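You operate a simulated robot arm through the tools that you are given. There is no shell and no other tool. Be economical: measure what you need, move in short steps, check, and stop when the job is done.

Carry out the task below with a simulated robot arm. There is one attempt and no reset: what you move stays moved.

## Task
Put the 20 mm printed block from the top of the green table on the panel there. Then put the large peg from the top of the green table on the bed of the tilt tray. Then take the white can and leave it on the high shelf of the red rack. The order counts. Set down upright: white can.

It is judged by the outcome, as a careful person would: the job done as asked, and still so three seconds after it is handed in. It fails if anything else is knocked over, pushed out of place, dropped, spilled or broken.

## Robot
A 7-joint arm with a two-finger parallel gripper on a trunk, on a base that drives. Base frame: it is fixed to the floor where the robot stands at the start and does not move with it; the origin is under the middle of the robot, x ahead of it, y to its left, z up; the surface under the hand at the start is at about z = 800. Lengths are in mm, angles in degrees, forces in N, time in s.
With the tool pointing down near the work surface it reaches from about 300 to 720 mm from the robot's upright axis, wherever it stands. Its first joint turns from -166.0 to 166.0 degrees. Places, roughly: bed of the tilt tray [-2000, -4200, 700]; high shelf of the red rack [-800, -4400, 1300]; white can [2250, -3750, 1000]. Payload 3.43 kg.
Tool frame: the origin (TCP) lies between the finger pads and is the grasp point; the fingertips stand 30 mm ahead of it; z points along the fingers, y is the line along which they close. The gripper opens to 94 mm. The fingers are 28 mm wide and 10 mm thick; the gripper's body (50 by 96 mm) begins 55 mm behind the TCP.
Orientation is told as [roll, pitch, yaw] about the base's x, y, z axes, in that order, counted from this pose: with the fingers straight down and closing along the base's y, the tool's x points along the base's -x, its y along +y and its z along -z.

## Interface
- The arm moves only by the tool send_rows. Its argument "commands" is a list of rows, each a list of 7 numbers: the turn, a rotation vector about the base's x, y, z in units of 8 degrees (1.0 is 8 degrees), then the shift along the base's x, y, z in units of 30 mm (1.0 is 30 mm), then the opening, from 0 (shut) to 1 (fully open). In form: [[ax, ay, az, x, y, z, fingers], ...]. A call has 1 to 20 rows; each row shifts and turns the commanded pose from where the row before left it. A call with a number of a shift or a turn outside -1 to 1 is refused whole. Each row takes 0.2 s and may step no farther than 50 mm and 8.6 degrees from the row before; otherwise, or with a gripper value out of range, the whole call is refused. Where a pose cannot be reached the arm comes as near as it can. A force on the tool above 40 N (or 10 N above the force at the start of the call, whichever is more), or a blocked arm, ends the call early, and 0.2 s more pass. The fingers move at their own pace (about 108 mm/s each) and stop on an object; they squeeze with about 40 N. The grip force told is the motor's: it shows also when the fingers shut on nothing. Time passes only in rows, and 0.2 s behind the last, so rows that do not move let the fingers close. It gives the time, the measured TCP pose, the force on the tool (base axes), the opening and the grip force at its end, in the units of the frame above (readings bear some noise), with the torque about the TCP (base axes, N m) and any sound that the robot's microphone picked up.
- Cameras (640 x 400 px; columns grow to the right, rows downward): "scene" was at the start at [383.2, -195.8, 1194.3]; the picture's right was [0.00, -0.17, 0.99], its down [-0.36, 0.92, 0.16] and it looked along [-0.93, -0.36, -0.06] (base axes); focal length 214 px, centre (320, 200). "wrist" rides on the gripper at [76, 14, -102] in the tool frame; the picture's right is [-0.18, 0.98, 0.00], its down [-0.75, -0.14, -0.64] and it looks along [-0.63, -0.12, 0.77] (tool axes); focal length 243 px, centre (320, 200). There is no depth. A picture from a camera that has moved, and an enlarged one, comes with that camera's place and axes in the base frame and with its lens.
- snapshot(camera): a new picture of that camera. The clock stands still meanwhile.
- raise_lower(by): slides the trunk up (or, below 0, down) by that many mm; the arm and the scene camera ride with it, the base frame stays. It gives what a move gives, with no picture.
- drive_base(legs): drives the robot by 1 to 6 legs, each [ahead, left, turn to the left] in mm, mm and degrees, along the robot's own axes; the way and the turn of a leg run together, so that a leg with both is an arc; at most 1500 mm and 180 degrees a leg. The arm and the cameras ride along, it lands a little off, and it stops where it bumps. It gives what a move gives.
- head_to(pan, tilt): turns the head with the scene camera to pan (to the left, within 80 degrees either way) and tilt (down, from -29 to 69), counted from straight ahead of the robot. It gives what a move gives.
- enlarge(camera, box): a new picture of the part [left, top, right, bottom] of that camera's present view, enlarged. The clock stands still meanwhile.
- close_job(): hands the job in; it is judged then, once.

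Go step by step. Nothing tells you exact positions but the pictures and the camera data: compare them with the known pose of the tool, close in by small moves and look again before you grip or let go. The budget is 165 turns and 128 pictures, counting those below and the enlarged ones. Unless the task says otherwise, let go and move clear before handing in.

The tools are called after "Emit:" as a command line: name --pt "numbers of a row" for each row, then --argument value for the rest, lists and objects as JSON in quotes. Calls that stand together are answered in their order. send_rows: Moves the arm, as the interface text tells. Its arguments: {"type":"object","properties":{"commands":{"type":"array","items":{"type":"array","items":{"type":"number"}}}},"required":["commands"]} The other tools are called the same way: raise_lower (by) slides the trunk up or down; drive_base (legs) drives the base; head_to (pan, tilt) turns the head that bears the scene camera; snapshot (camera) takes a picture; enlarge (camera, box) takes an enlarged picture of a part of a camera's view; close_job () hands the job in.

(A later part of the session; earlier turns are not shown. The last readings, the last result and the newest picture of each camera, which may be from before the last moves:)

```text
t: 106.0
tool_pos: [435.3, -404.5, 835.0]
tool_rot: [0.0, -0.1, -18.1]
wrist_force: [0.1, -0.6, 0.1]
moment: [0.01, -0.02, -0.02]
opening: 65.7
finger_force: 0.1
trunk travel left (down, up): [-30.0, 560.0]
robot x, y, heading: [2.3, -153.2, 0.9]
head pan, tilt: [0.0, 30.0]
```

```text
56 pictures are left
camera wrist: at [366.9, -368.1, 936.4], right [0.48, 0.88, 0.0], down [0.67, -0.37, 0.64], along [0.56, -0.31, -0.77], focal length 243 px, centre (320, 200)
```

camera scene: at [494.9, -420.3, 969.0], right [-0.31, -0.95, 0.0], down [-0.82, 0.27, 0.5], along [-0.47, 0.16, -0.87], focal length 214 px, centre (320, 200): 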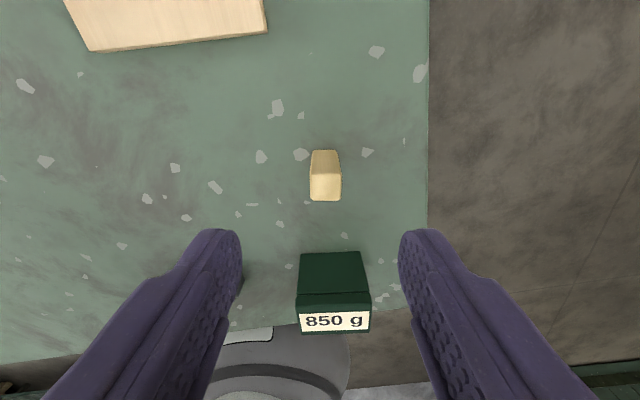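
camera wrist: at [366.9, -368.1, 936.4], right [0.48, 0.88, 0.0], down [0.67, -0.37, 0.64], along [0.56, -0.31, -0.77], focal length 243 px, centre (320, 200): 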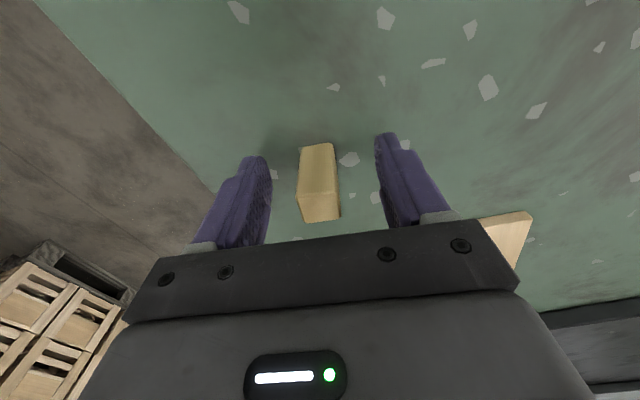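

Emit:
send_rows --pt "0 0 0 0 0 0 0.3" --pt "0 0 0 0 0 0 0.1" --pt "0 0 0 0 0 0 0" --pt "0 0 0 0 0 0 0" --pt "0 0 0 0 0 0 0"

Emit:
snapshot --camera "wrist"

```text
t: 107.2
tool_pos: [436.0, -403.4, 834.4]
tool_rot: [-0.1, -0.1, -18.2]
wrist_force: [0.7, -0.3, 0.5]
moment: [0.03, 0.02, 0.02]
opening: 21.0
finger_force: 40.1
trunk travel left (down, up): [-30.0, 560.0]
robot x, y, heading: [3.1, -154.4, 0.7]
head pan, tilt: [0.0, 30.0]
```

```text
55 pictures are left
camera wrist: at [367.0, -368.1, 936.7], right [0.48, 0.88, 0.0], down [0.67, -0.37, 0.64], along [0.56, -0.31, -0.77], focal length 243 px, centre (320, 200)
```

wrist: 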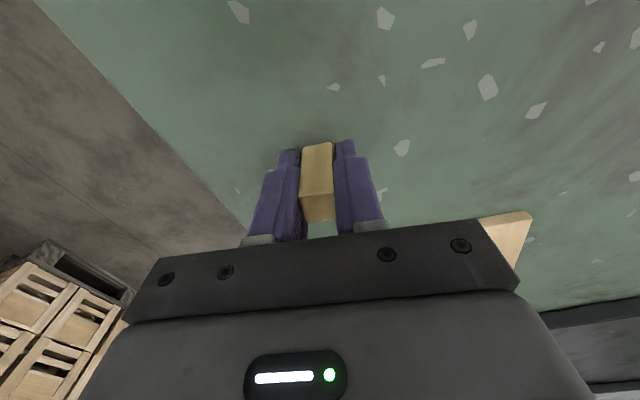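

Gripped: the peg is 21 mm wide. I lift it, bring it over toward the robot's middle and level the hand to look around before driving.

Emit:
raise_lower --by 330

Emit:
send_rows --pt "0 0 1 0 1 0 0" --pt "0 0 1 0 1 0 0" --pt "0 0 0.3 0 1 0 0" --pt "0 -1 0 0 1 0 0" --pt "0 -1 0 0 1 0 0" --pt "0 -1 0 0 1 0 0" --pt "0 -1 0 0 1 0 0" --pt "0 -1 0 0 1 0 0" --pt "0 -1 0 0 0 0 0" --pt "0 -1 0 0 0 0 0" --pt "0 -1 0 0 0 0 0" --pt "0 -1 0 0 0 0 0" --pt "0 -1 0 0 0 0 0" --pt "0 -1 0 0 0 0 0" --pt "0 0 0 0 0 0 0"

Emit:
head_to --pan -80 --tilt 10

Emit:
snapshot --camera "scene"

```text
t: 110.4
tool_pos: [435.4, -404.4, 1164.2]
tool_rot: [0.0, -0.1, -18.1]
wrist_force: [-0.7, 0.1, -0.8]
moment: [0.02, -0.01, 0.01]
opening: 20.5
finger_force: 40.1
trunk travel left (down, up): [-360.0, 230.0]
robot x, y, heading: [5.0, -150.9, 0.7]
head pan, tilt: [0.0, 30.0]
```

```text
t: 113.6
tool_pos: [470.6, -166.4, 1155.0]
tool_rot: [-8.9, -88.0, 8.9]
wrist_force: [-0.4, 0.5, 0.1]
moment: [-0.02, -0.01, -0.02]
opening: 20.7
finger_force: 39.8
out of reach, approached as far as the arm can: row 9, 10, 11
trunk travel left (down, up): [-360.0, 230.0]
robot x, y, heading: [4.9, -150.7, 0.8]
head pan, tilt: [0.0, 30.0]
```

```text
t: 115.2
tool_pos: [470.0, -165.7, 1155.7]
tool_rot: [-8.2, -88.0, 8.3]
wrist_force: [0.3, -0.8, 0.2]
moment: [0.0, 0.04, -0.01]
opening: 20.6
finger_force: 40.4
trunk travel left (down, up): [-360.0, 230.0]
robot x, y, heading: [4.0, -155.8, 0.8]
head pan, tilt: [-80.0, 10.0]
```

```text
54 pictures are left
camera scene: at [360.2, -256.7, 1253.3], right [-0.98, -0.18, 0.04], down [-0.07, 0.17, -0.98], along [0.17, -0.97, -0.17], focal length 214 px, centre (320, 200)
```

scene: 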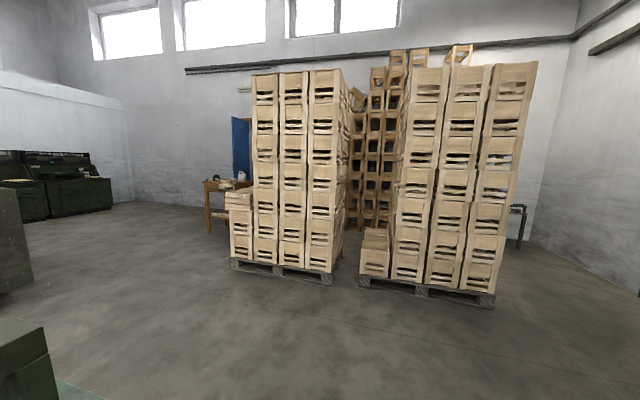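

The way on the right side past the crate stacks (x ≈ -1000) looks open toward the tilt tray. I back off from the table, turn right by 90° and look.

Emit:
drive_base --legs '[[-600, 0, 0], [0, 0, -90]]'

Emit:
head_to --pan -35 --tilt 15

Emit:
snapshot --camera "scene"

```text
t: 122.4
tool_pos: [-604.6, -631.9, 1155.4]
tool_rot: [-8.1, -88.1, -81.3]
wrist_force: [0.2, 0.0, 0.1]
moment: [0.0, -0.02, -0.02]
opening: 20.7
finger_force: 39.8
trunk travel left (down, up): [-360.0, 230.0]
robot x, y, heading: [-598.4, -167.0, -88.9]
head pan, tilt: [-80.0, 10.0]
```

```text
t: 123.5
tool_pos: [-605.0, -632.8, 1155.4]
tool_rot: [-8.2, -88.0, -81.1]
wrist_force: [0.1, -0.6, -0.4]
moment: [-0.01, -0.01, -0.02]
opening: 20.6
finger_force: 40.4
trunk travel left (down, up): [-360.0, 230.0]
robot x, y, heading: [-594.7, -168.1, -88.5]
head pan, tilt: [-35.0, 15.0]
```

```text
53 pictures are left
camera scene: at [-658.1, -580.9, 1242.9], right [-0.83, 0.56, 0.02], down [0.14, 0.25, -0.96], along [-0.55, -0.79, -0.28], focal length 214 px, centre (320, 200)
```

scene: 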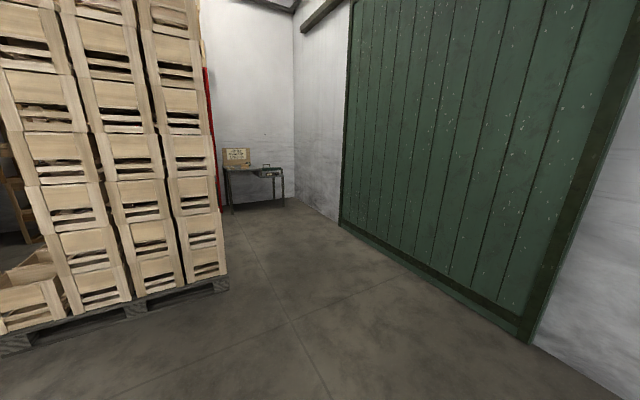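

Emit:
drive_base --legs '[[0, -1350, -1.3], [1500, 0, 0], [1100, 0, 0]]'

Emit:
head_to --pan 0 --tilt 20

Emit:
snapshot --camera "scene"

```text
t: 142.4
tool_pos: [-1969.7, -3222.6, 1155.4]
tool_rot: [-8.2, -87.8, -82.0]
wrist_force: [-0.2, -0.7, 0.0]
moment: [0.0, -0.03, 0.0]
opening: 20.7
finger_force: 40.0
trunk travel left (down, up): [-360.0, 230.0]
robot x, y, heading: [-1955.1, -2756.5, -89.3]
head pan, tilt: [-35.0, 15.0]
```

```text
t: 143.5
tool_pos: [-1970.0, -3223.0, 1154.2]
tool_rot: [-8.2, -88.0, -81.9]
wrist_force: [-0.4, 0.9, -0.5]
moment: [0.0, 0.0, 0.0]
opening: 20.6
finger_force: 39.9
trunk travel left (down, up): [-360.0, 230.0]
robot x, y, heading: [-1954.5, -2756.6, -89.4]
head pan, tilt: [0.0, 20.0]
```

```text
52 pictures are left
camera scene: at [-1969.3, -3187.1, 1233.9], right [-1.0, 0.0, 0.01], down [0.0, 0.37, -0.93], along [0.0, -0.93, -0.37], focal length 214 px, centre (320, 200)
```

scene: 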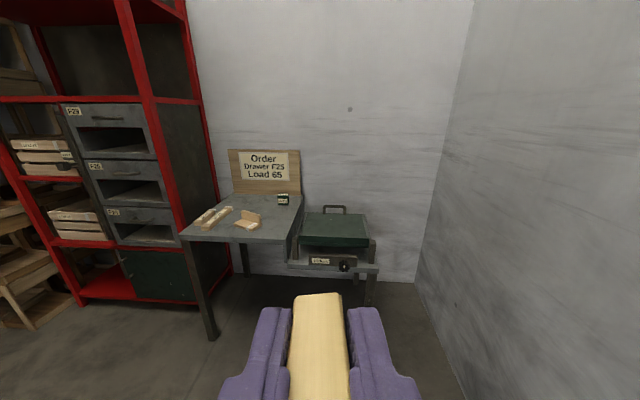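

Emit:
enlarge --camera "scene" --box '[170, 130, 410, 290]'

Emit:
enlarge --camera "scene" --box '[0, 0, 240, 310]'

```text
2.50 times, centred on (290, 210) of scene
camera zoom: at [-1969.3, -3187.1, 1233.9], right [-1.0, 0.0, 0.01], down [0.0, 0.37, -0.93], along [0.0, -0.93, -0.37], focal length 536 px, centre (395, 175)
```

zoom: 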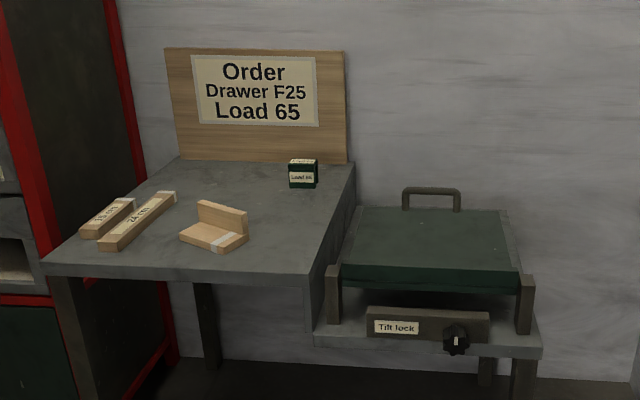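

```text
1.29 times, centred on (120, 155) of scene
camera zoom: at [-1969.3, -3187.1, 1233.9], right [-1.0, 0.0, 0.01], down [0.0, 0.37, -0.93], along [0.0, -0.93, -0.37], focal length 277 px, centre (578, 258)
```

zoom: 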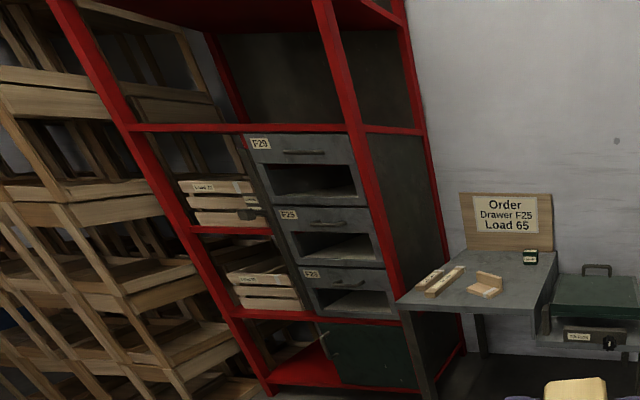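

The tilt tray stands to the right of the grey table, its dark green bed around (-2040, -4190), with a "Tilt lock" knob in front. I drive nearer and turn the hand down.

Emit:
drive_base --legs '[[830, -90, 0]]'

Emit:
send_rows --pt "1 0 0 0 0 0 0" --pt "1 0 0 0 0 0 0" --pt "1 0 0 0 0 0 0" --pt "1 0 0 0 0 0 0" --pt "1 0 0 0 0 0 0" --pt "1 0 0 0 0 0 0" --pt "1 0 0 0 0 0 0" --pt "1 0 0 0 0 0 0" --pt "1 0 0 0 0 0 0" --pt "1 0 0 0 0 0 0" --pt "1 0 0 0 0 0 0" --pt "0 0 0 0 0 0 0"

Emit:
head_to --pan 0 --tilt -20

Emit:
snapshot --camera "scene"

```text
t: 147.9
tool_pos: [-2059.0, -4062.7, 1155.4]
tool_rot: [-8.1, -87.9, -82.6]
wrist_force: [0.6, 0.0, 0.1]
moment: [0.01, 0.0, -0.01]
opening: 20.5
finger_force: 39.8
trunk travel left (down, up): [-360.0, 230.0]
robot x, y, heading: [-2038.5, -3597.8, -90.1]
head pan, tilt: [0.0, 20.0]
```

```text
t: 150.6
tool_pos: [-2059.0, -4061.8, 1152.9]
tool_rot: [-0.7, 0.1, -89.8]
wrist_force: [0.2, -1.0, -0.1]
moment: [-0.02, 0.03, 0.01]
opening: 20.6
finger_force: 39.8
trunk travel left (down, up): [-360.0, 230.0]
robot x, y, heading: [-2040.0, -3593.6, -89.9]
head pan, tilt: [0.0, 20.0]
```

```text
t: 151.6
tool_pos: [-2059.9, -4061.7, 1153.9]
tool_rot: [-0.7, 0.0, -89.7]
wrist_force: [0.2, 0.3, -0.1]
moment: [0.01, 0.0, -0.01]
opening: 20.6
finger_force: 39.9
trunk travel left (down, up): [-360.0, 230.0]
robot x, y, heading: [-2040.0, -3591.9, -90.0]
head pan, tilt: [0.0, -20.0]
```

```text
49 pictures are left
camera scene: at [-2058.5, -4200.1, 1208.6], right [-1.0, 0.0, 0.01], down [-0.01, 0.94, -0.34], along [-0.01, -0.34, -0.94], focal length 214 px, centre (320, 200)
```

scene: 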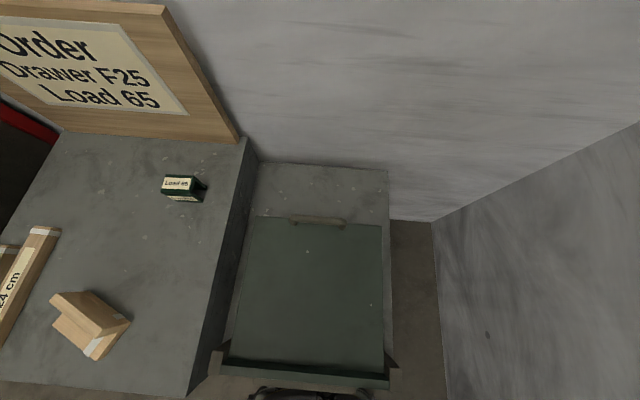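

The bed's middle is about (-2037, -4187) at z ≈ 705. I move above it and lower the trunk.

Emit:
send_rows --pt "0 0 0 0.75 -1 0 0" --pt "0 0 0 0 -1 0 0" --pt "0 0 0 0 -1 0 0" --pt "0 0 0 0 -1 0 0" --pt "0 0 0 0 -0.15 0 0" --pt "0.08 0 0 0 0 0 0"

Emit:
raise_lower --by -330

Emit:
head_to --pan 0 --tilt 25

Emit:
snapshot --camera "scene"

Emit:
snapshot --camera "wrist"

```text
t: 153.0
tool_pos: [-2038.9, -4186.0, 1154.6]
tool_rot: [-0.8, 0.8, -89.8]
wrist_force: [-0.6, 0.2, 0.8]
moment: [-0.03, 0.0, 0.0]
opening: 20.7
finger_force: 40.1
trunk travel left (down, up): [-360.0, 230.0]
robot x, y, heading: [-2041.4, -3591.3, -90.0]
head pan, tilt: [0.0, -20.0]
```

```text
t: 156.3
tool_pos: [-2038.2, -4186.0, 825.2]
tool_rot: [-0.6, 0.8, -89.7]
wrist_force: [-0.3, 0.8, -0.9]
moment: [0.0, 0.01, -0.01]
opening: 20.5
finger_force: 40.6
trunk travel left (down, up): [-30.0, 560.0]
robot x, y, heading: [-2037.1, -3596.5, -89.8]
head pan, tilt: [0.0, -20.0]
```

```text
t: 157.4
tool_pos: [-2037.8, -4186.0, 824.6]
tool_rot: [-0.7, 0.7, -89.7]
wrist_force: [-0.4, 0.2, -0.8]
moment: [-0.01, -0.03, 0.02]
opening: 20.3
finger_force: 40.3
trunk travel left (down, up): [-30.0, 560.0]
robot x, y, heading: [-2038.2, -3596.2, -89.9]
head pan, tilt: [0.0, 25.0]
```

```text
48 pictures are left
camera scene: at [-2036.9, -4255.3, 861.6], right [-1.0, 0.0, 0.01], down [0.0, 0.9, 0.43], along [-0.01, 0.43, -0.9], focal length 214 px, centre (320, 200)
```

scene: 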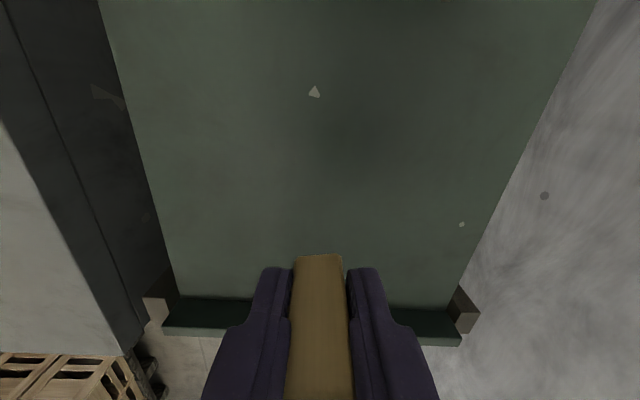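

```text
47 pictures are left
camera wrist: at [-2023.0, -4111.5, 927.8], right [0.98, -0.18, -0.01], down [-0.13, -0.76, 0.63], along [-0.12, -0.62, -0.77], focal length 243 px, centre (320, 200)
```

wrist: 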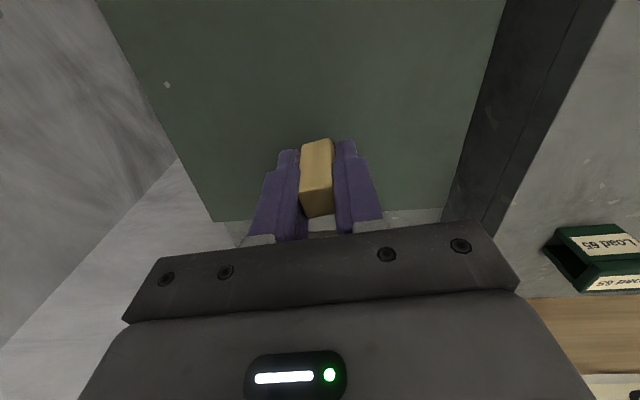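

Emit:
send_rows --pt "0 0 0 0 0 -1 0" --pt "0 0 0 0 0 -0.8 0" --pt "0 0 0 0 0 0 0"

Emit:
snapshot --camera "scene"

```text
t: 158.2
tool_pos: [-2038.8, -4186.3, 769.6]
tool_rot: [-0.6, 0.7, -89.7]
wrist_force: [0.5, 0.0, 0.0]
moment: [0.03, 0.03, 0.01]
opening: 20.8
finger_force: 39.9
trunk travel left (down, up): [-30.0, 560.0]
robot x, y, heading: [-2041.6, -3594.5, -90.1]
head pan, tilt: [0.0, 25.0]
```

```text
46 pictures are left
camera scene: at [-2036.1, -4255.5, 806.7], right [-1.0, -0.01, 0.01], down [0.0, 0.9, 0.43], along [-0.01, 0.43, -0.9], focal length 214 px, centre (320, 200)
```

scene: 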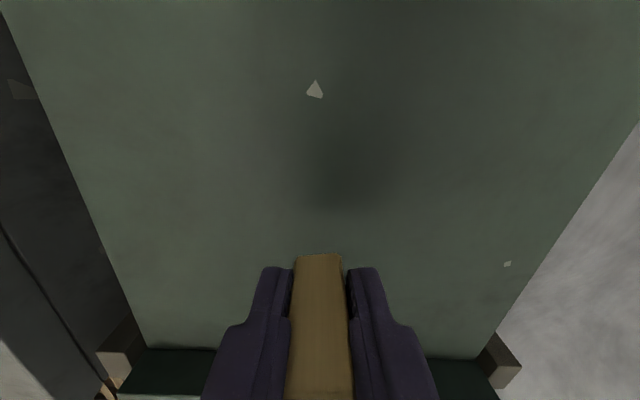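

Emit:
send_rows --pt "0 0 0 0 0 -0.8 0" --pt "0 0 0 0 0 -0.1 0" --pt "0 0 0 0 0 -0.1 0" --pt "0 0 0 0 0 0 0"

Emit:
send_rows --pt "0 0 0 0 0 -0.07 0" --pt "0 0 0 0 0 0 0"

```text
t: 159.2
tool_pos: [-2036.8, -4187.6, 740.2]
tool_rot: [-0.6, 0.7, -89.8]
wrist_force: [0.6, -0.4, 0.0]
moment: [-0.05, -0.03, -0.03]
opening: 20.5
finger_force: 40.5
trunk travel left (down, up): [-30.0, 560.0]
robot x, y, heading: [-2038.5, -3595.7, -89.9]
head pan, tilt: [0.0, 25.0]
```

```text
t: 159.8
tool_pos: [-2038.9, -4187.6, 739.1]
tool_rot: [-0.7, 0.6, -89.7]
wrist_force: [0.1, -0.9, -0.1]
moment: [0.03, 0.01, 0.03]
opening: 20.5
finger_force: 40.5
trunk travel left (down, up): [-30.0, 560.0]
robot x, y, heading: [-2042.8, -3590.4, -90.0]
head pan, tilt: [0.0, 25.0]
```

Emit:
send_rows --pt "0 0 0 0 0 -0.07 0" --pt "0 0 0 0 0 -0.07 0" --pt "0 0 0 0 0 0 0"

Emit:
send_rows --pt "0 0 0 0 0 -0.05 0" --pt "0 0 0 0 0 0 0"

```text
t: 160.6
tool_pos: [-2038.0, -4186.9, 734.3]
tool_rot: [-0.7, 0.6, -89.7]
wrist_force: [0.2, -0.1, -0.5]
moment: [0.04, 0.0, 0.0]
opening: 20.8
finger_force: 40.2
trunk travel left (down, up): [-30.0, 560.0]
robot x, y, heading: [-2039.2, -3593.5, -90.0]
head pan, tilt: [0.0, 25.0]
```

```text
t: 161.2
tool_pos: [-2038.1, -4187.1, 734.3]
tool_rot: [-0.7, 0.8, -89.8]
wrist_force: [0.4, -0.7, -0.3]
moment: [0.0, 0.01, 0.03]
opening: 20.8
finger_force: 40.6
trunk travel left (down, up): [-30.0, 560.0]
robot x, y, heading: [-2040.8, -3594.8, -90.0]
head pan, tilt: [0.0, 25.0]
```

Emit:
send_rows --pt "0 0 0 0 0 -0.06 0" --pt "0 0 0 0 0 0 0"

Emit:
enlarge --camera "wrist" --box '[240, 110, 400, 240]'

```text
t: 161.8
tool_pos: [-2038.9, -4187.8, 731.1]
tool_rot: [-0.7, 0.6, -89.7]
wrist_force: [0.4, 0.4, 0.6]
moment: [-0.01, 0.01, 0.01]
opening: 20.6
finger_force: 40.0
trunk travel left (down, up): [-30.0, 560.0]
robot x, y, heading: [-2042.2, -3595.5, -90.0]
head pan, tilt: [0.0, 25.0]
```

```text
3.08 times, centred on (320, 175) of wrist
camera zoom: at [-2023.0, -4112.4, 834.5], right [0.98, -0.18, -0.01], down [-0.13, -0.76, 0.63], along [-0.12, -0.62, -0.77], focal length 746 px, centre (320, 277)
```

zoom: 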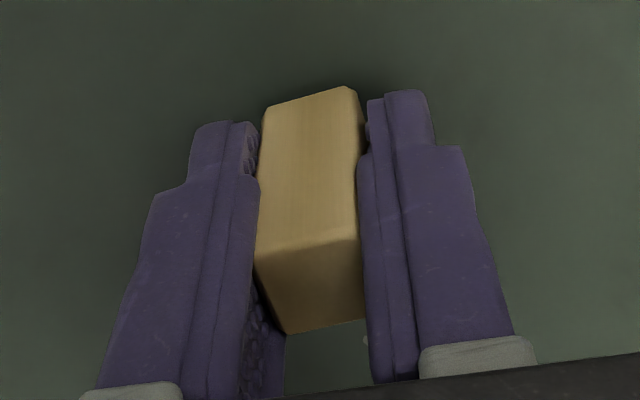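

Emit:
send_rows --pt "0 0 0 0 0 -0.06 0" --pt "0 0 0 0 0 0 0"

Emit:
send_rows --pt "0 0 0 0 0 -0.06 0" --pt "0 0 0 0 0 0 0"

```text
t: 162.4
tool_pos: [-2037.4, -4187.0, 729.3]
tool_rot: [-0.6, 0.6, -89.7]
wrist_force: [0.2, -0.2, 0.2]
moment: [-0.01, -0.03, 0.0]
opening: 20.5
finger_force: 40.1
trunk travel left (down, up): [-30.0, 560.0]
robot x, y, heading: [-2035.5, -3596.3, -89.8]
head pan, tilt: [0.0, 25.0]
```

```text
t: 163.0
tool_pos: [-2037.8, -4185.2, 726.2]
tool_rot: [-0.8, 0.7, -89.7]
wrist_force: [0.4, -0.1, 0.3]
moment: [0.0, -0.04, -0.01]
opening: 20.6
finger_force: 39.5
trunk travel left (down, up): [-30.0, 560.0]
robot x, y, heading: [-2038.7, -3598.1, -90.1]
head pan, tilt: [0.0, 25.0]
```

Emit:
send_rows --pt "0 0 0 0 0 -0.06 0" --pt "0 0 0 0 0 0 0"

Emit:
snapshot --camera "scene"

```text
t: 163.6
tool_pos: [-2038.1, -4186.3, 724.5]
tool_rot: [-0.7, 0.7, -89.7]
wrist_force: [-0.7, -0.2, -0.6]
moment: [0.02, 0.02, 0.0]
opening: 20.6
finger_force: 39.9
trunk travel left (down, up): [-30.0, 560.0]
robot x, y, heading: [-2038.1, -3595.8, -89.6]
head pan, tilt: [0.0, 25.0]
```

```text
44 pictures are left
camera scene: at [-2036.8, -4254.8, 762.1], right [-1.0, 0.0, 0.01], down [0.0, 0.9, 0.43], along [-0.01, 0.43, -0.9], focal length 214 px, centre (320, 200)
```

scene: 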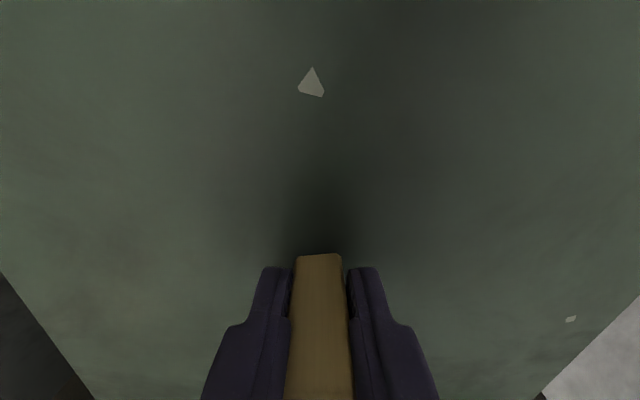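

The bed height works out nearer 685, so contact is a few mm lower. I continue down in small steps.

Emit:
send_rows --pt "0 0 0 0 0 -0.06 0" --pt "0 0 0 0 0 0 0"

Emit:
send_rows --pt "0 0 0 0 0 -0.06 0" --pt "0 0 0 0 0 0 0"

Emit:
send_rows --pt "0 0 0 0 0 -0.06 0" --pt "0 0 0 0 0 0 0"

```text
t: 164.2
tool_pos: [-2037.6, -4186.0, 724.4]
tool_rot: [-0.7, 0.5, -89.7]
wrist_force: [0.0, -0.5, 0.1]
moment: [0.01, 0.0, -0.01]
opening: 20.6
finger_force: 41.0
trunk travel left (down, up): [-30.0, 560.0]
robot x, y, heading: [-2038.5, -3595.2, -90.0]
head pan, tilt: [0.0, 25.0]
```

```text
t: 164.8
tool_pos: [-2038.6, -4186.9, 722.5]
tool_rot: [-0.8, 0.6, -89.7]
wrist_force: [0.8, -0.5, -0.3]
moment: [0.02, 0.01, -0.02]
opening: 20.6
finger_force: 40.6
trunk travel left (down, up): [-30.0, 560.0]
robot x, y, heading: [-2038.5, -3593.1, -89.9]
head pan, tilt: [0.0, 25.0]
```

```text
t: 165.4
tool_pos: [-2037.6, -4186.7, 721.4]
tool_rot: [-0.7, 0.5, -89.7]
wrist_force: [1.1, 0.8, 13.8]
moment: [-0.04, -0.1, 0.05]
opening: 20.7
finger_force: 40.4
trunk travel left (down, up): [-30.0, 560.0]
robot x, y, heading: [-2042.8, -3594.7, -90.2]
head pan, tilt: [0.0, 25.0]
```

Contact. I ease off 1 mm, open, and lift straight up.

Emit:
send_rows --pt "0 0 0 0 0 0.04 0" --pt "0 0 0 0 0 0 0.35" --pt "0 0 0 0 0 0 0.5" --pt "0 0 0 0 0 0 0.5"

Emit:
snapshot --camera "wrist"

Emit:
send_rows --pt "0 0 0 0 0 1 0.5" --pt "0 0 0 0 0 1 0.5" --pt "0 0 0 0 0 1 0.5" --pt "0 0 0 0 0 1 0.5" --pt "0 0 0 0 0 0 0.5"

Emit:
snapshot --camera "wrist"

```text
t: 166.4
tool_pos: [-2038.7, -4187.3, 720.8]
tool_rot: [-0.7, 0.7, -89.7]
wrist_force: [-0.4, -0.6, 0.4]
moment: [0.02, -0.02, 0.03]
opening: 46.9
finger_force: 0.1
trunk travel left (down, up): [-30.0, 560.0]
robot x, y, heading: [-2041.3, -3596.2, -90.0]
head pan, tilt: [0.0, 25.0]
```

```text
43 pictures are left
camera wrist: at [-2023.4, -4111.8, 824.2], right [0.98, -0.18, -0.01], down [-0.13, -0.76, 0.63], along [-0.12, -0.62, -0.77], focal length 243 px, centre (320, 200)
```

wrist: 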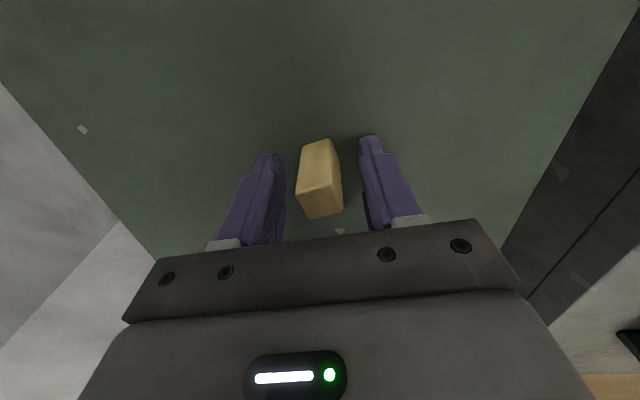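

```text
t: 167.6
tool_pos: [-2037.8, -4188.9, 841.0]
tool_rot: [-0.7, 0.6, -89.7]
wrist_force: [-0.5, 0.5, -0.3]
moment: [-0.02, 0.03, 0.03]
opening: 46.8
finger_force: 0.1
trunk travel left (down, up): [-30.0, 560.0]
robot x, y, heading: [-2038.9, -3598.2, -90.0]
head pan, tilt: [0.0, 25.0]
```

```text
42 pictures are left
camera wrist: at [-2023.7, -4113.8, 943.1], right [0.98, -0.18, -0.01], down [-0.13, -0.76, 0.63], along [-0.12, -0.62, -0.77], focal length 243 px, centre (320, 200)
```

wrist: 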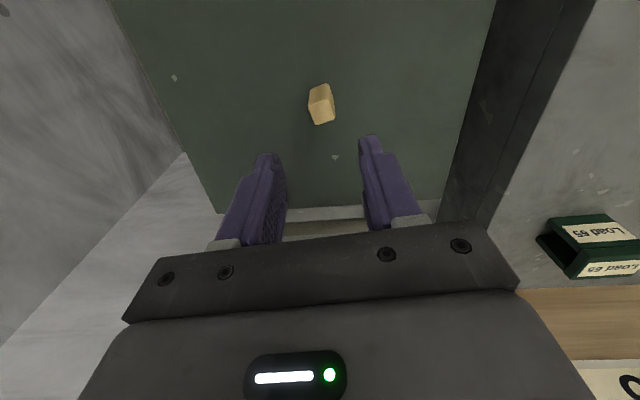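

The peg stands on the tray bed. I raise the trunk, level the hand for looking, and glance at the red rack's high shelf before fetching the can.

Emit:
raise_lower --by 400

Emit:
send_rows --pt "-1 0 0 0 1 0 0.5" --pt "-1 0 0 0 1 0 0.5" --pt "-1 0 0 0 1 0 0.5" --pt "-1 0 0 0 1 0 0.5" --pt "-1 0 0 0 0 0 0.5" --pt "-1 0 0 0 0 0 0.5" --pt "-1 0 0 0 0 0 0.5" --pt "-1 0 0 0 0 0 0.5" --pt "-1 0 0 0 0 0 0.5" --pt "-1 0 0 0 0 0 0.5" --pt "-1 0 0 0 0 0 0.5" --pt "0 0 0 0 0 0 0.5"

Emit:
drive_base --legs '[[-700, 0, 0]]'

Emit:
head_to --pan 40 --tilt 10

Emit:
snapshot --camera "scene"

```text
t: 171.4
tool_pos: [-2038.6, -4189.4, 1239.8]
tool_rot: [-0.6, 0.8, -89.7]
wrist_force: [0.5, -0.7, 0.0]
moment: [0.01, -0.02, 0.02]
opening: 47.0
finger_force: 0.1
trunk travel left (down, up): [-430.0, 160.0]
robot x, y, heading: [-2039.6, -3591.0, -89.8]
head pan, tilt: [0.0, 25.0]
```

```text
t: 173.9
tool_pos: [-2039.5, -4067.6, 1237.0]
tool_rot: [-5.0, -86.5, -85.9]
wrist_force: [-2.5, -29.6, -17.0]
moment: [0.11, -0.19, 0.25]
opening: 46.9
finger_force: 0.1
trunk travel left (down, up): [-430.0, 160.0]
robot x, y, heading: [-2039.8, -3591.9, -89.8]
head pan, tilt: [0.0, 25.0]
stopped in row 12: the force on the tool passed its limit at 82 N (the readings are from after the stop); the commanded pose is now the measured one
```

```text
t: 174.9
tool_pos: [-2039.6, -4049.3, 1236.5]
tool_rot: [-4.6, -86.4, -86.2]
wrist_force: [-1.3, -16.6, -9.2]
moment: [0.07, -0.1, 0.18]
opening: 46.9
finger_force: 0.2
trunk travel left (down, up): [-430.0, 160.0]
robot x, y, heading: [-2040.6, -3578.5, -90.0]
head pan, tilt: [0.0, 25.0]
stopped in leg 1: the force on the tool passed its limit at 44 N (the readings are from after the stop); the commanded pose is now the measured one
```

```text
t: 175.9
tool_pos: [-2039.4, -4050.3, 1236.6]
tool_rot: [-4.5, -86.6, -86.3]
wrist_force: [10.8, -28.3, -11.8]
moment: [0.68, 0.92, -1.62]
opening: 47.0
finger_force: 0.1
trunk travel left (down, up): [-430.0, 160.0]
robot x, y, heading: [-2040.5, -3577.1, -89.9]
head pan, tilt: [40.0, 10.0]
```

```text
41 pictures are left
camera scene: at [-1977.9, -3998.0, 1333.6], right [-0.78, -0.63, -0.04], down [-0.11, 0.19, -0.97], along [0.62, -0.75, -0.22], focal length 214 px, centre (320, 200)
```

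scene: 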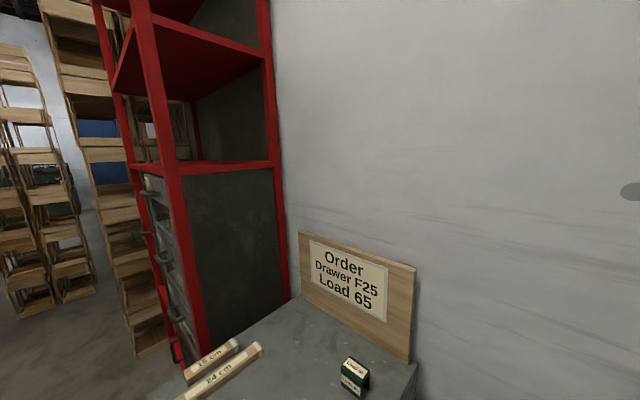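

The tool reads a push away from the robot, likely the hand pressing on the arm's own link in this folded pose. I move it outward a little to free it.

Emit:
send_rows --pt "0 0 0 0 -1 0 0.5" --pt "0 0 0 0 -1 0 0.5" --pt "0 0 0 0 0 0 0.5"

Emit:
snapshot --camera "wrist"

```text
t: 176.7
tool_pos: [-2038.3, -4112.9, 1235.5]
tool_rot: [-4.8, -86.6, -85.9]
wrist_force: [0.3, 0.3, -0.1]
moment: [0.02, 0.04, 0.01]
opening: 47.0
finger_force: 0.1
trunk travel left (down, up): [-430.0, 160.0]
robot x, y, heading: [-2039.8, -3578.2, -90.0]
head pan, tilt: [40.0, 10.0]
```

```text
40 pictures are left
camera wrist: at [-2022.9, -4006.0, 1165.4], right [0.98, -0.02, 0.18], down [-0.13, 0.6, 0.79], along [-0.13, -0.8, 0.58], focal length 243 px, centre (320, 200)
```

wrist: 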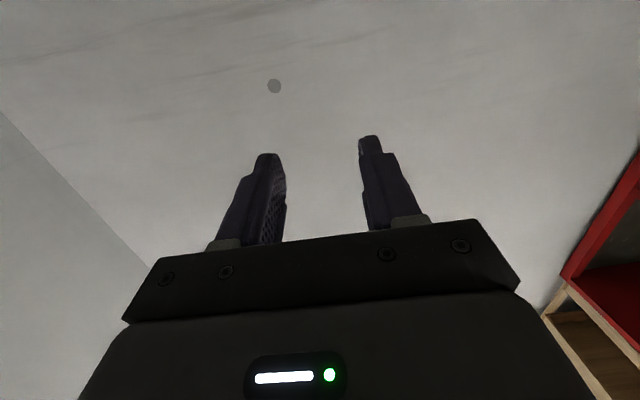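

Free now. I back off and check the tray and rack.

Emit:
drive_base --legs '[[-800, 0, 0]]'

Emit:
head_to --pan 25 --tilt 12

Emit:
snapshot --camera "scene"

Emit:
enlarge --camera "scene" --box '[360, 160, 540, 320]'

```text
t: 181.0
tool_pos: [-2038.1, -3317.6, 1235.9]
tool_rot: [-4.9, -86.5, -85.7]
wrist_force: [0.8, 0.7, -0.3]
moment: [0.0, 0.02, 0.02]
opening: 46.8
finger_force: 0.1
trunk travel left (down, up): [-430.0, 160.0]
robot x, y, heading: [-2042.3, -2783.1, -89.9]
head pan, tilt: [40.0, 10.0]
```

```text
t: 181.8
tool_pos: [-2037.9, -3319.5, 1235.8]
tool_rot: [-4.8, -86.5, -85.8]
wrist_force: [-0.1, -1.1, 0.3]
moment: [0.0, 0.0, 0.01]
opening: 46.7
finger_force: 0.0
trunk travel left (down, up): [-430.0, 160.0]
robot x, y, heading: [-2042.0, -2784.8, -89.9]
head pan, tilt: [25.0, 12.0]
```

```text
39 pictures are left
camera scene: at [-1997.6, -3278.2, 1328.3], right [-0.91, -0.41, -0.02], down [-0.09, 0.25, -0.96], along [0.4, -0.88, -0.26], focal length 214 px, centre (320, 200)
```

scene: 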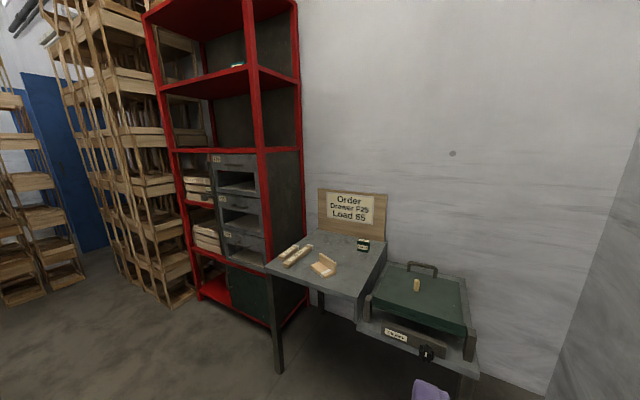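

```text
2.50 times, centred on (450, 240) of scene
camera zoom: at [-1997.6, -3278.2, 1328.3], right [-0.91, -0.41, -0.02], down [-0.09, 0.25, -0.96], along [0.4, -0.88, -0.26], focal length 536 px, centre (-5, 100)
```

zoom: 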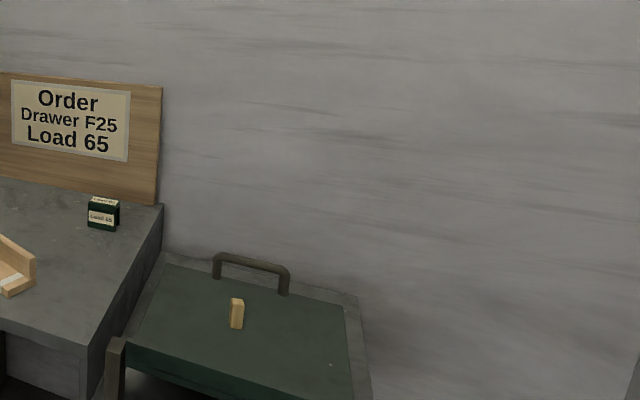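

The peg stands on the bed and the rack's shelf above the drawers is at z ≈ 1300. Now I drive around the north side of the crate stacks toward the white can.

Emit:
drive_base --legs '[[-1250, 0, 0], [0, 0, 90], [1500, 0, 0], [1500, 0, 0], [1250, 0, 0], [0, 0, -90]]'

Emit:
head_to --pan 0 --tilt 12

Emit:
snapshot --camera "scene"

```text
t: 216.0
tool_pos: [2227.4, -2113.2, 1235.4]
tool_rot: [-4.8, -86.5, -88.5]
wrist_force: [0.4, -0.2, 0.4]
moment: [-0.02, 0.0, -0.01]
opening: 47.1
finger_force: 0.0
trunk travel left (down, up): [-430.0, 160.0]
robot x, y, heading: [2246.0, -1581.7, -92.2]
head pan, tilt: [25.0, 12.0]
```

```text
t: 216.9
tool_pos: [2227.1, -2112.5, 1234.7]
tool_rot: [-4.9, -86.5, -88.2]
wrist_force: [-0.1, -0.2, -0.4]
moment: [0.0, 0.02, -0.01]
opening: 47.2
finger_force: 0.1
trunk travel left (down, up): [-430.0, 160.0]
robot x, y, heading: [2249.4, -1580.9, -92.5]
head pan, tilt: [0.0, 12.0]
```

```text
37 pictures are left
camera scene: at [2229.6, -2081.4, 1328.0], right [-1.0, 0.06, 0.01], down [0.01, 0.27, -0.96], along [-0.05, -0.96, -0.27], focal length 214 px, centre (320, 200)
```

scene: 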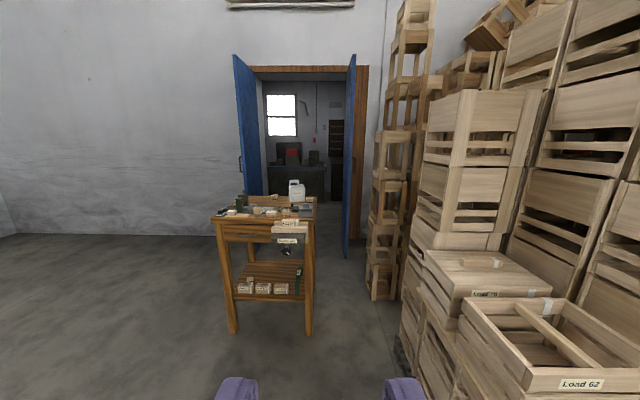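

Emit:
enlarge --camera "scene" --box '[200, 160, 330, 260]'

```text
4.00 times, centred on (265, 210) of scene
camera zoom: at [2229.6, -2081.4, 1328.0], right [-1.0, 0.06, 0.01], down [0.01, 0.27, -0.96], along [-0.05, -0.96, -0.27], focal length 858 px, centre (540, 160)
```

zoom: 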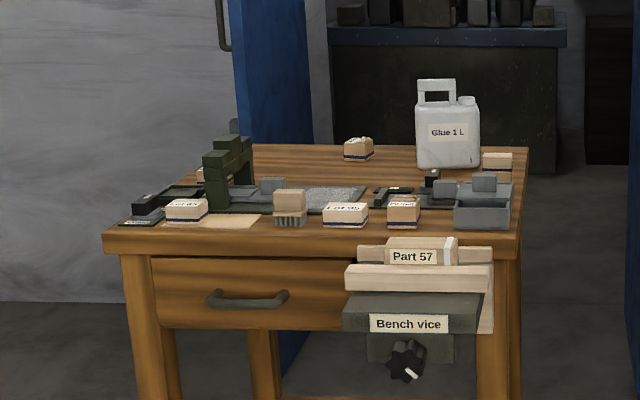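

The white can "Glue 1 L" stands at the back right of the small table, about (2320, -3680), its handle on its left top. I plan to grip the handle from the left side with a tilted hand, fingers closing front-to-back; first I set the hand orientation here in free space.

Emit:
send_rows --pt "1 0 0 0 0 0 0.6" --pt "1 0 0 0 0 0 0.6" --pt "1 0 0 0 0 0 0.6" --pt "1 0 0 0 0 0 0.6" --pt "1 0 0 0 0 0 0.6" --pt "1 0 0 0 0 0 0.6" --pt "1 0 0 0 0 0 0.6" --pt "1 0 0 0 0 0 0.6" --pt "1 0 0 0 0 0 0.6" --pt "1 0 0 0 0 0 0.6" --pt "0.8 0 0 0 0 0 0.6" --pt "0 0 0 0 0 0 0.6"

Emit:
send_rows --pt "0 0 1 0 0 0 0.6" --pt "0 0 1 0 0 0 0.6" --pt "0 0 1 0 0 0 0.6" --pt "0 0 1 0 0 0 0.6" --pt "0 0 1 0 0 0 0.6" --pt "0 0 1 0 0 0 0.6" --pt "0 0 1 0 0 0 0.6" --pt "0 0 1 0 0 0 0.6" --pt "0 0 1 0 0 0 0.6" --pt "0 0 1 0 0 0 0.6" --pt "0 0 1 0 0 0 0.6" --pt "0 0 0 0 0 0 0.6"

Emit:
send_rows --pt "0 1 0 0 0 0 0.6" --pt "0 1 0 0 0 0 0.6" --pt "0 1 0 0 0 0 0.6" --pt "0 1 0 0 0 0 0.6" --pt "0 1 0 0 0 0 0.6" --pt "0 1 0 0 0 0 0.6" --pt "0 0 0 0 0 0 0.6"

```text
t: 219.5
tool_pos: [2226.6, -2112.5, 1236.3]
tool_rot: [-3.2, -0.1, -89.9]
wrist_force: [-0.8, 0.1, -0.3]
moment: [-0.04, 0.02, -0.01]
opening: 56.4
finger_force: 0.2
trunk travel left (down, up): [-430.0, 160.0]
robot x, y, heading: [2247.4, -1579.8, -92.3]
head pan, tilt: [0.0, 12.0]
```

```text
t: 222.1
tool_pos: [2226.1, -2113.3, 1236.6]
tool_rot: [-3.2, -0.1, -1.8]
wrist_force: [0.1, 0.3, -0.2]
moment: [0.0, 0.02, 0.0]
opening: 56.1
finger_force: 0.0
trunk travel left (down, up): [-430.0, 160.0]
robot x, y, heading: [2248.0, -1579.4, -92.4]
head pan, tilt: [0.0, 12.0]
```

```text
t: 223.7
tool_pos: [2226.4, -2113.6, 1234.8]
tool_rot: [-5.2, 48.0, -2.9]
wrist_force: [0.5, 0.2, 0.1]
moment: [0.02, -0.03, -0.01]
opening: 56.1
finger_force: 0.1
trunk travel left (down, up): [-430.0, 160.0]
robot x, y, heading: [2247.7, -1583.5, -92.4]
head pan, tilt: [0.0, 12.0]
```

Emit:
drive_base --legs '[[1400, 262, 2.4]]'

Emit:
send_rows --pt "0.43 0 0 0 0 0 0.6" --pt "0 0 0 0 0 0 0.6"

Emit:
snapshot --camera "wrist"

Emit:
head_to --pan 0 --tilt 20

Emit:
snapshot --camera "scene"

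```text
t: 230.8
tool_pos: [2480.4, -3524.6, 1235.4]
tool_rot: [-5.3, 47.7, -0.5]
wrist_force: [0.2, 0.1, -0.3]
moment: [-0.02, 0.02, 0.02]
opening: 56.5
finger_force: 0.1
trunk travel left (down, up): [-430.0, 160.0]
robot x, y, heading: [2478.8, -2990.4, -90.0]
head pan, tilt: [0.0, 12.0]
```

```text
t: 231.4
tool_pos: [2480.4, -3523.9, 1234.6]
tool_rot: [-0.2, 47.7, 3.4]
wrist_force: [-0.1, -0.8, -0.3]
moment: [-0.03, -0.02, -0.01]
opening: 56.6
finger_force: 0.1
trunk travel left (down, up): [-430.0, 160.0]
robot x, y, heading: [2479.8, -2989.7, -90.1]
head pan, tilt: [0.0, 12.0]
```

```text
35 pictures are left
camera wrist: at [2503.7, -3508.1, 1360.6], right [0.06, 0.99, -0.14], down [0.99, -0.08, -0.13], along [-0.14, -0.13, -0.98], focal length 243 px, centre (320, 200)
```

wrist: 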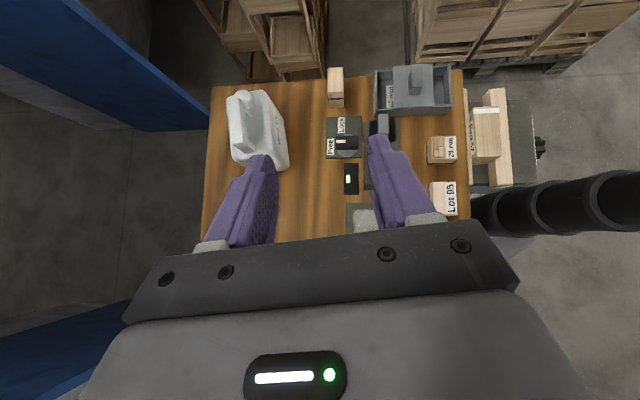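

```text
t: 232.1
tool_pos: [2480.4, -3524.1, 1234.8]
tool_rot: [-0.2, 47.7, 3.4]
wrist_force: [-0.1, 0.0, 0.1]
moment: [-0.01, -0.01, 0.0]
opening: 56.2
finger_force: 0.1
trunk travel left (down, up): [-430.0, 160.0]
robot x, y, heading: [2480.5, -2990.6, -90.1]
head pan, tilt: [0.0, 20.0]
```

```text
34 pictures are left
camera scene: at [2559.8, -3518.1, 1202.4], right [0.06, -1.0, 0.0], down [-0.38, -0.02, 0.93], along [-0.92, -0.06, -0.38], focal length 214 px, centre (320, 200)
```

scene: 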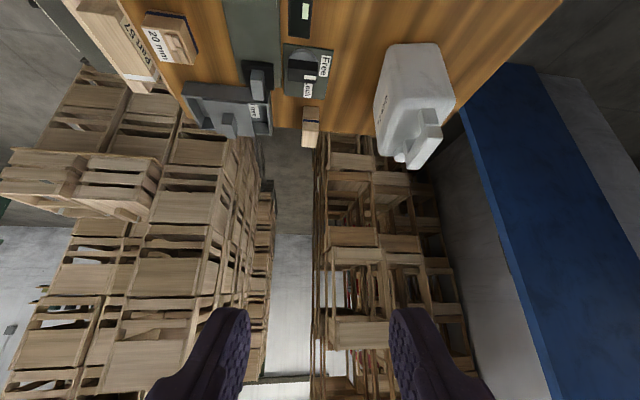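

Emit:
enlarge --camera "wrist" --box '[200, 70, 320, 190]'

Emit:
enlarge --camera "scene" --box '[340, 20, 500, 190]'

```text
3.33 times, centred on (260, 130) of wrist
camera zoom: at [2503.6, -3508.3, 1360.5], right [0.06, 0.99, -0.14], down [0.99, -0.08, -0.13], along [-0.14, -0.13, -0.98], focal length 809 px, centre (520, 433)
```

zoom: 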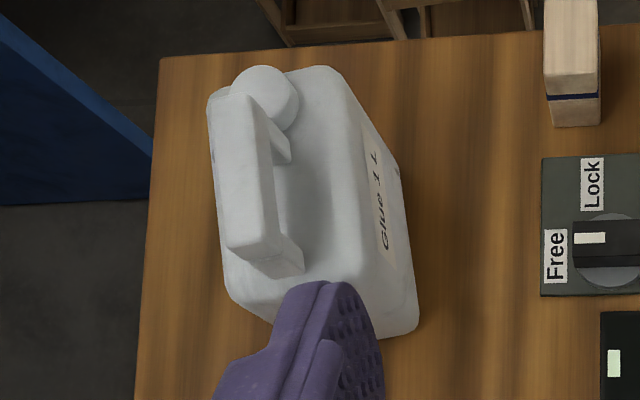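

```text
2.35 times, centred on (420, 105) of scene
camera zoom: at [2559.8, -3518.1, 1202.4], right [0.06, -1.0, 0.0], down [-0.38, -0.02, 0.93], along [-0.92, -0.06, -0.38], focal length 505 px, centre (85, 424)
```

zoom: 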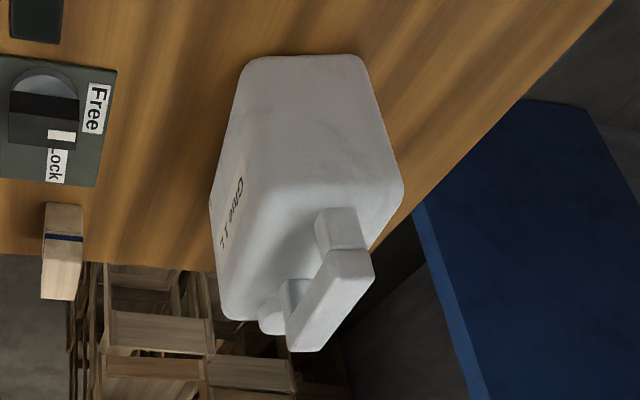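

The handle bar's top centre is at about (2333, -3668, 1034), ~20 mm thick, aligned with the hand's yaw. I go to a pre-grasp point back along the tool axis.

Emit:
send_rows --pt "0 0 0 -0.4 -1 0 0.6" --pt "0 0 0 -0.4 -1 0 0.6" --pt "0 0 0 -0.4 -1 0 0.6" --pt "0 0 0 -0.4 -1 -0.5 0.6" --pt "0 0 0 -0.4 -0.8 -1 0.6" --pt "0 0 0 -0.4 0 -1 0.6" --pt "0 0 0 -0.3 0 -1 0.6" --pt "0 0 0 0 0 -0.5 0.6" --pt "0 0 0 0 0 0 0.6"

Emit:
snapshot --camera "wrist"

Emit:
head_to --pan 0 --tilt 40

Emit:
snapshot --camera "scene"

```text
t: 234.1
tool_pos: [2400.5, -3668.2, 1113.9]
tool_rot: [-0.1, 47.6, 3.4]
wrist_force: [0.3, 0.2, 0.0]
moment: [0.0, 0.0, -0.03]
opening: 56.5
finger_force: 0.1
trunk travel left (down, up): [-430.0, 160.0]
robot x, y, heading: [2476.7, -2988.5, -90.1]
head pan, tilt: [0.0, 20.0]
```

```text
31 pictures are left
camera wrist: at [2423.0, -3652.5, 1239.6], right [0.06, 0.99, -0.14], down [0.99, -0.08, -0.13], along [-0.14, -0.13, -0.98], focal length 243 px, centre (320, 200)
```

wrist: 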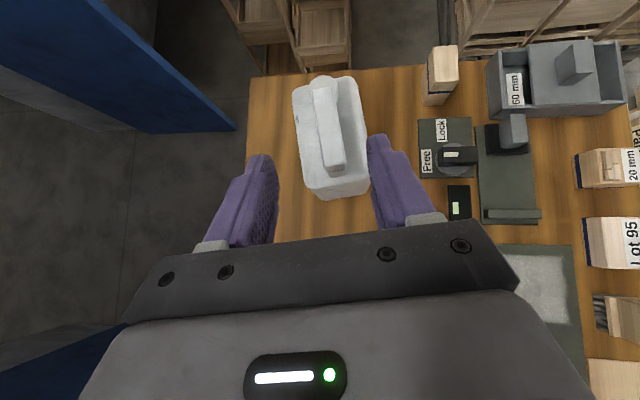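

```text
t: 234.9
tool_pos: [2400.7, -3667.9, 1114.9]
tool_rot: [-0.2, 47.8, 3.4]
wrist_force: [-1.1, -0.5, 0.2]
moment: [0.0, -0.04, -0.04]
opening: 56.4
finger_force: 0.1
trunk travel left (down, up): [-430.0, 160.0]
robot x, y, heading: [2479.4, -2989.0, -90.0]
head pan, tilt: [0.0, 40.0]
```

```text
30 pictures are left
camera scene: at [2464.2, -3663.2, 1110.4], right [0.06, -1.0, 0.0], down [-0.04, 0.0, 1.0], along [-1.0, -0.06, -0.04], focal length 214 px, centre (320, 200)
```

scene: 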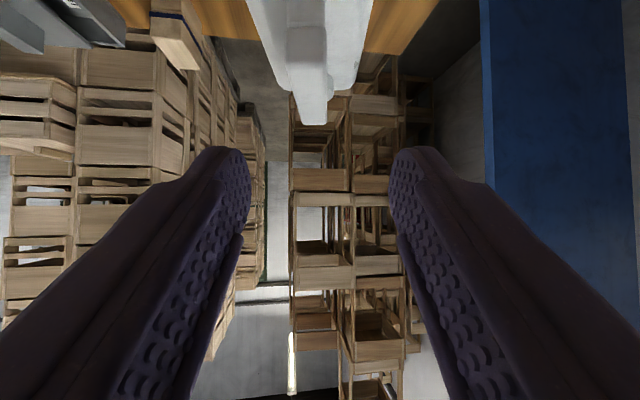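

Emit:
send_rows --pt "0 0 0 -0.6 0.03 -0.9 0.6" --pt "0 0 0 -0.8 0.02 -0.8 0.6" --pt "0 0 0 0 0 0 0.6"

Emit:
snapshot --camera "wrist"

Emit:
snapshot --camera "scene"

```text
t: 235.7
tool_pos: [2357.4, -3666.0, 1064.7]
tool_rot: [-0.2, 47.7, 3.4]
wrist_force: [-0.5, 0.1, 0.2]
moment: [-0.01, 0.02, 0.0]
opening: 56.4
finger_force: 0.1
trunk travel left (down, up): [-430.0, 160.0]
robot x, y, heading: [2479.2, -2985.0, -90.3]
head pan, tilt: [0.0, 40.0]
```

```text
29 pictures are left
camera wrist: at [2381.2, -3650.3, 1189.4], right [0.06, 0.99, -0.14], down [0.99, -0.08, -0.13], along [-0.14, -0.13, -0.98], focal length 243 px, centre (320, 200)
```

wrist: 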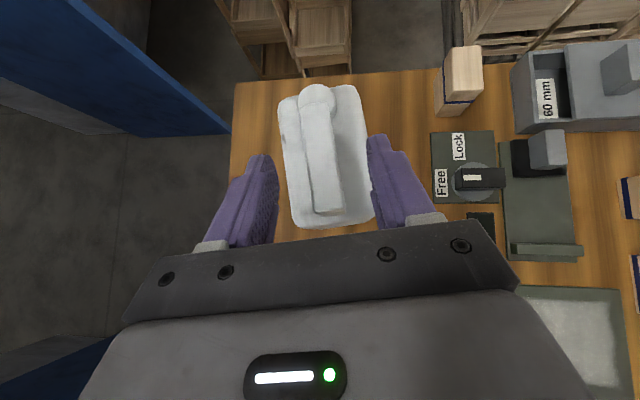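

```text
28 pictures are left
camera scene: at [2422.2, -3661.0, 1060.1], right [0.06, -1.0, 0.0], down [-0.04, 0.0, 1.0], along [-1.0, -0.06, -0.04], focal length 214 px, centre (320, 200)
```

scene: 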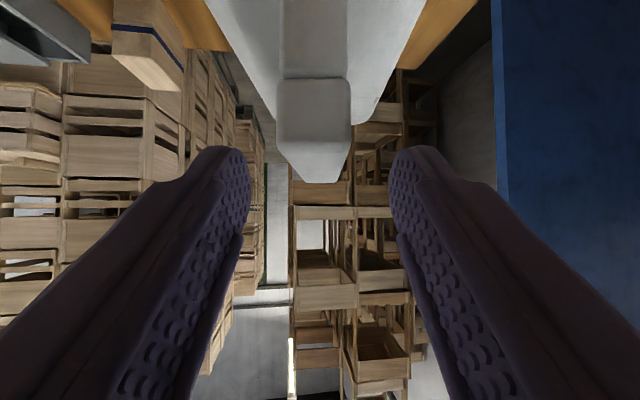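

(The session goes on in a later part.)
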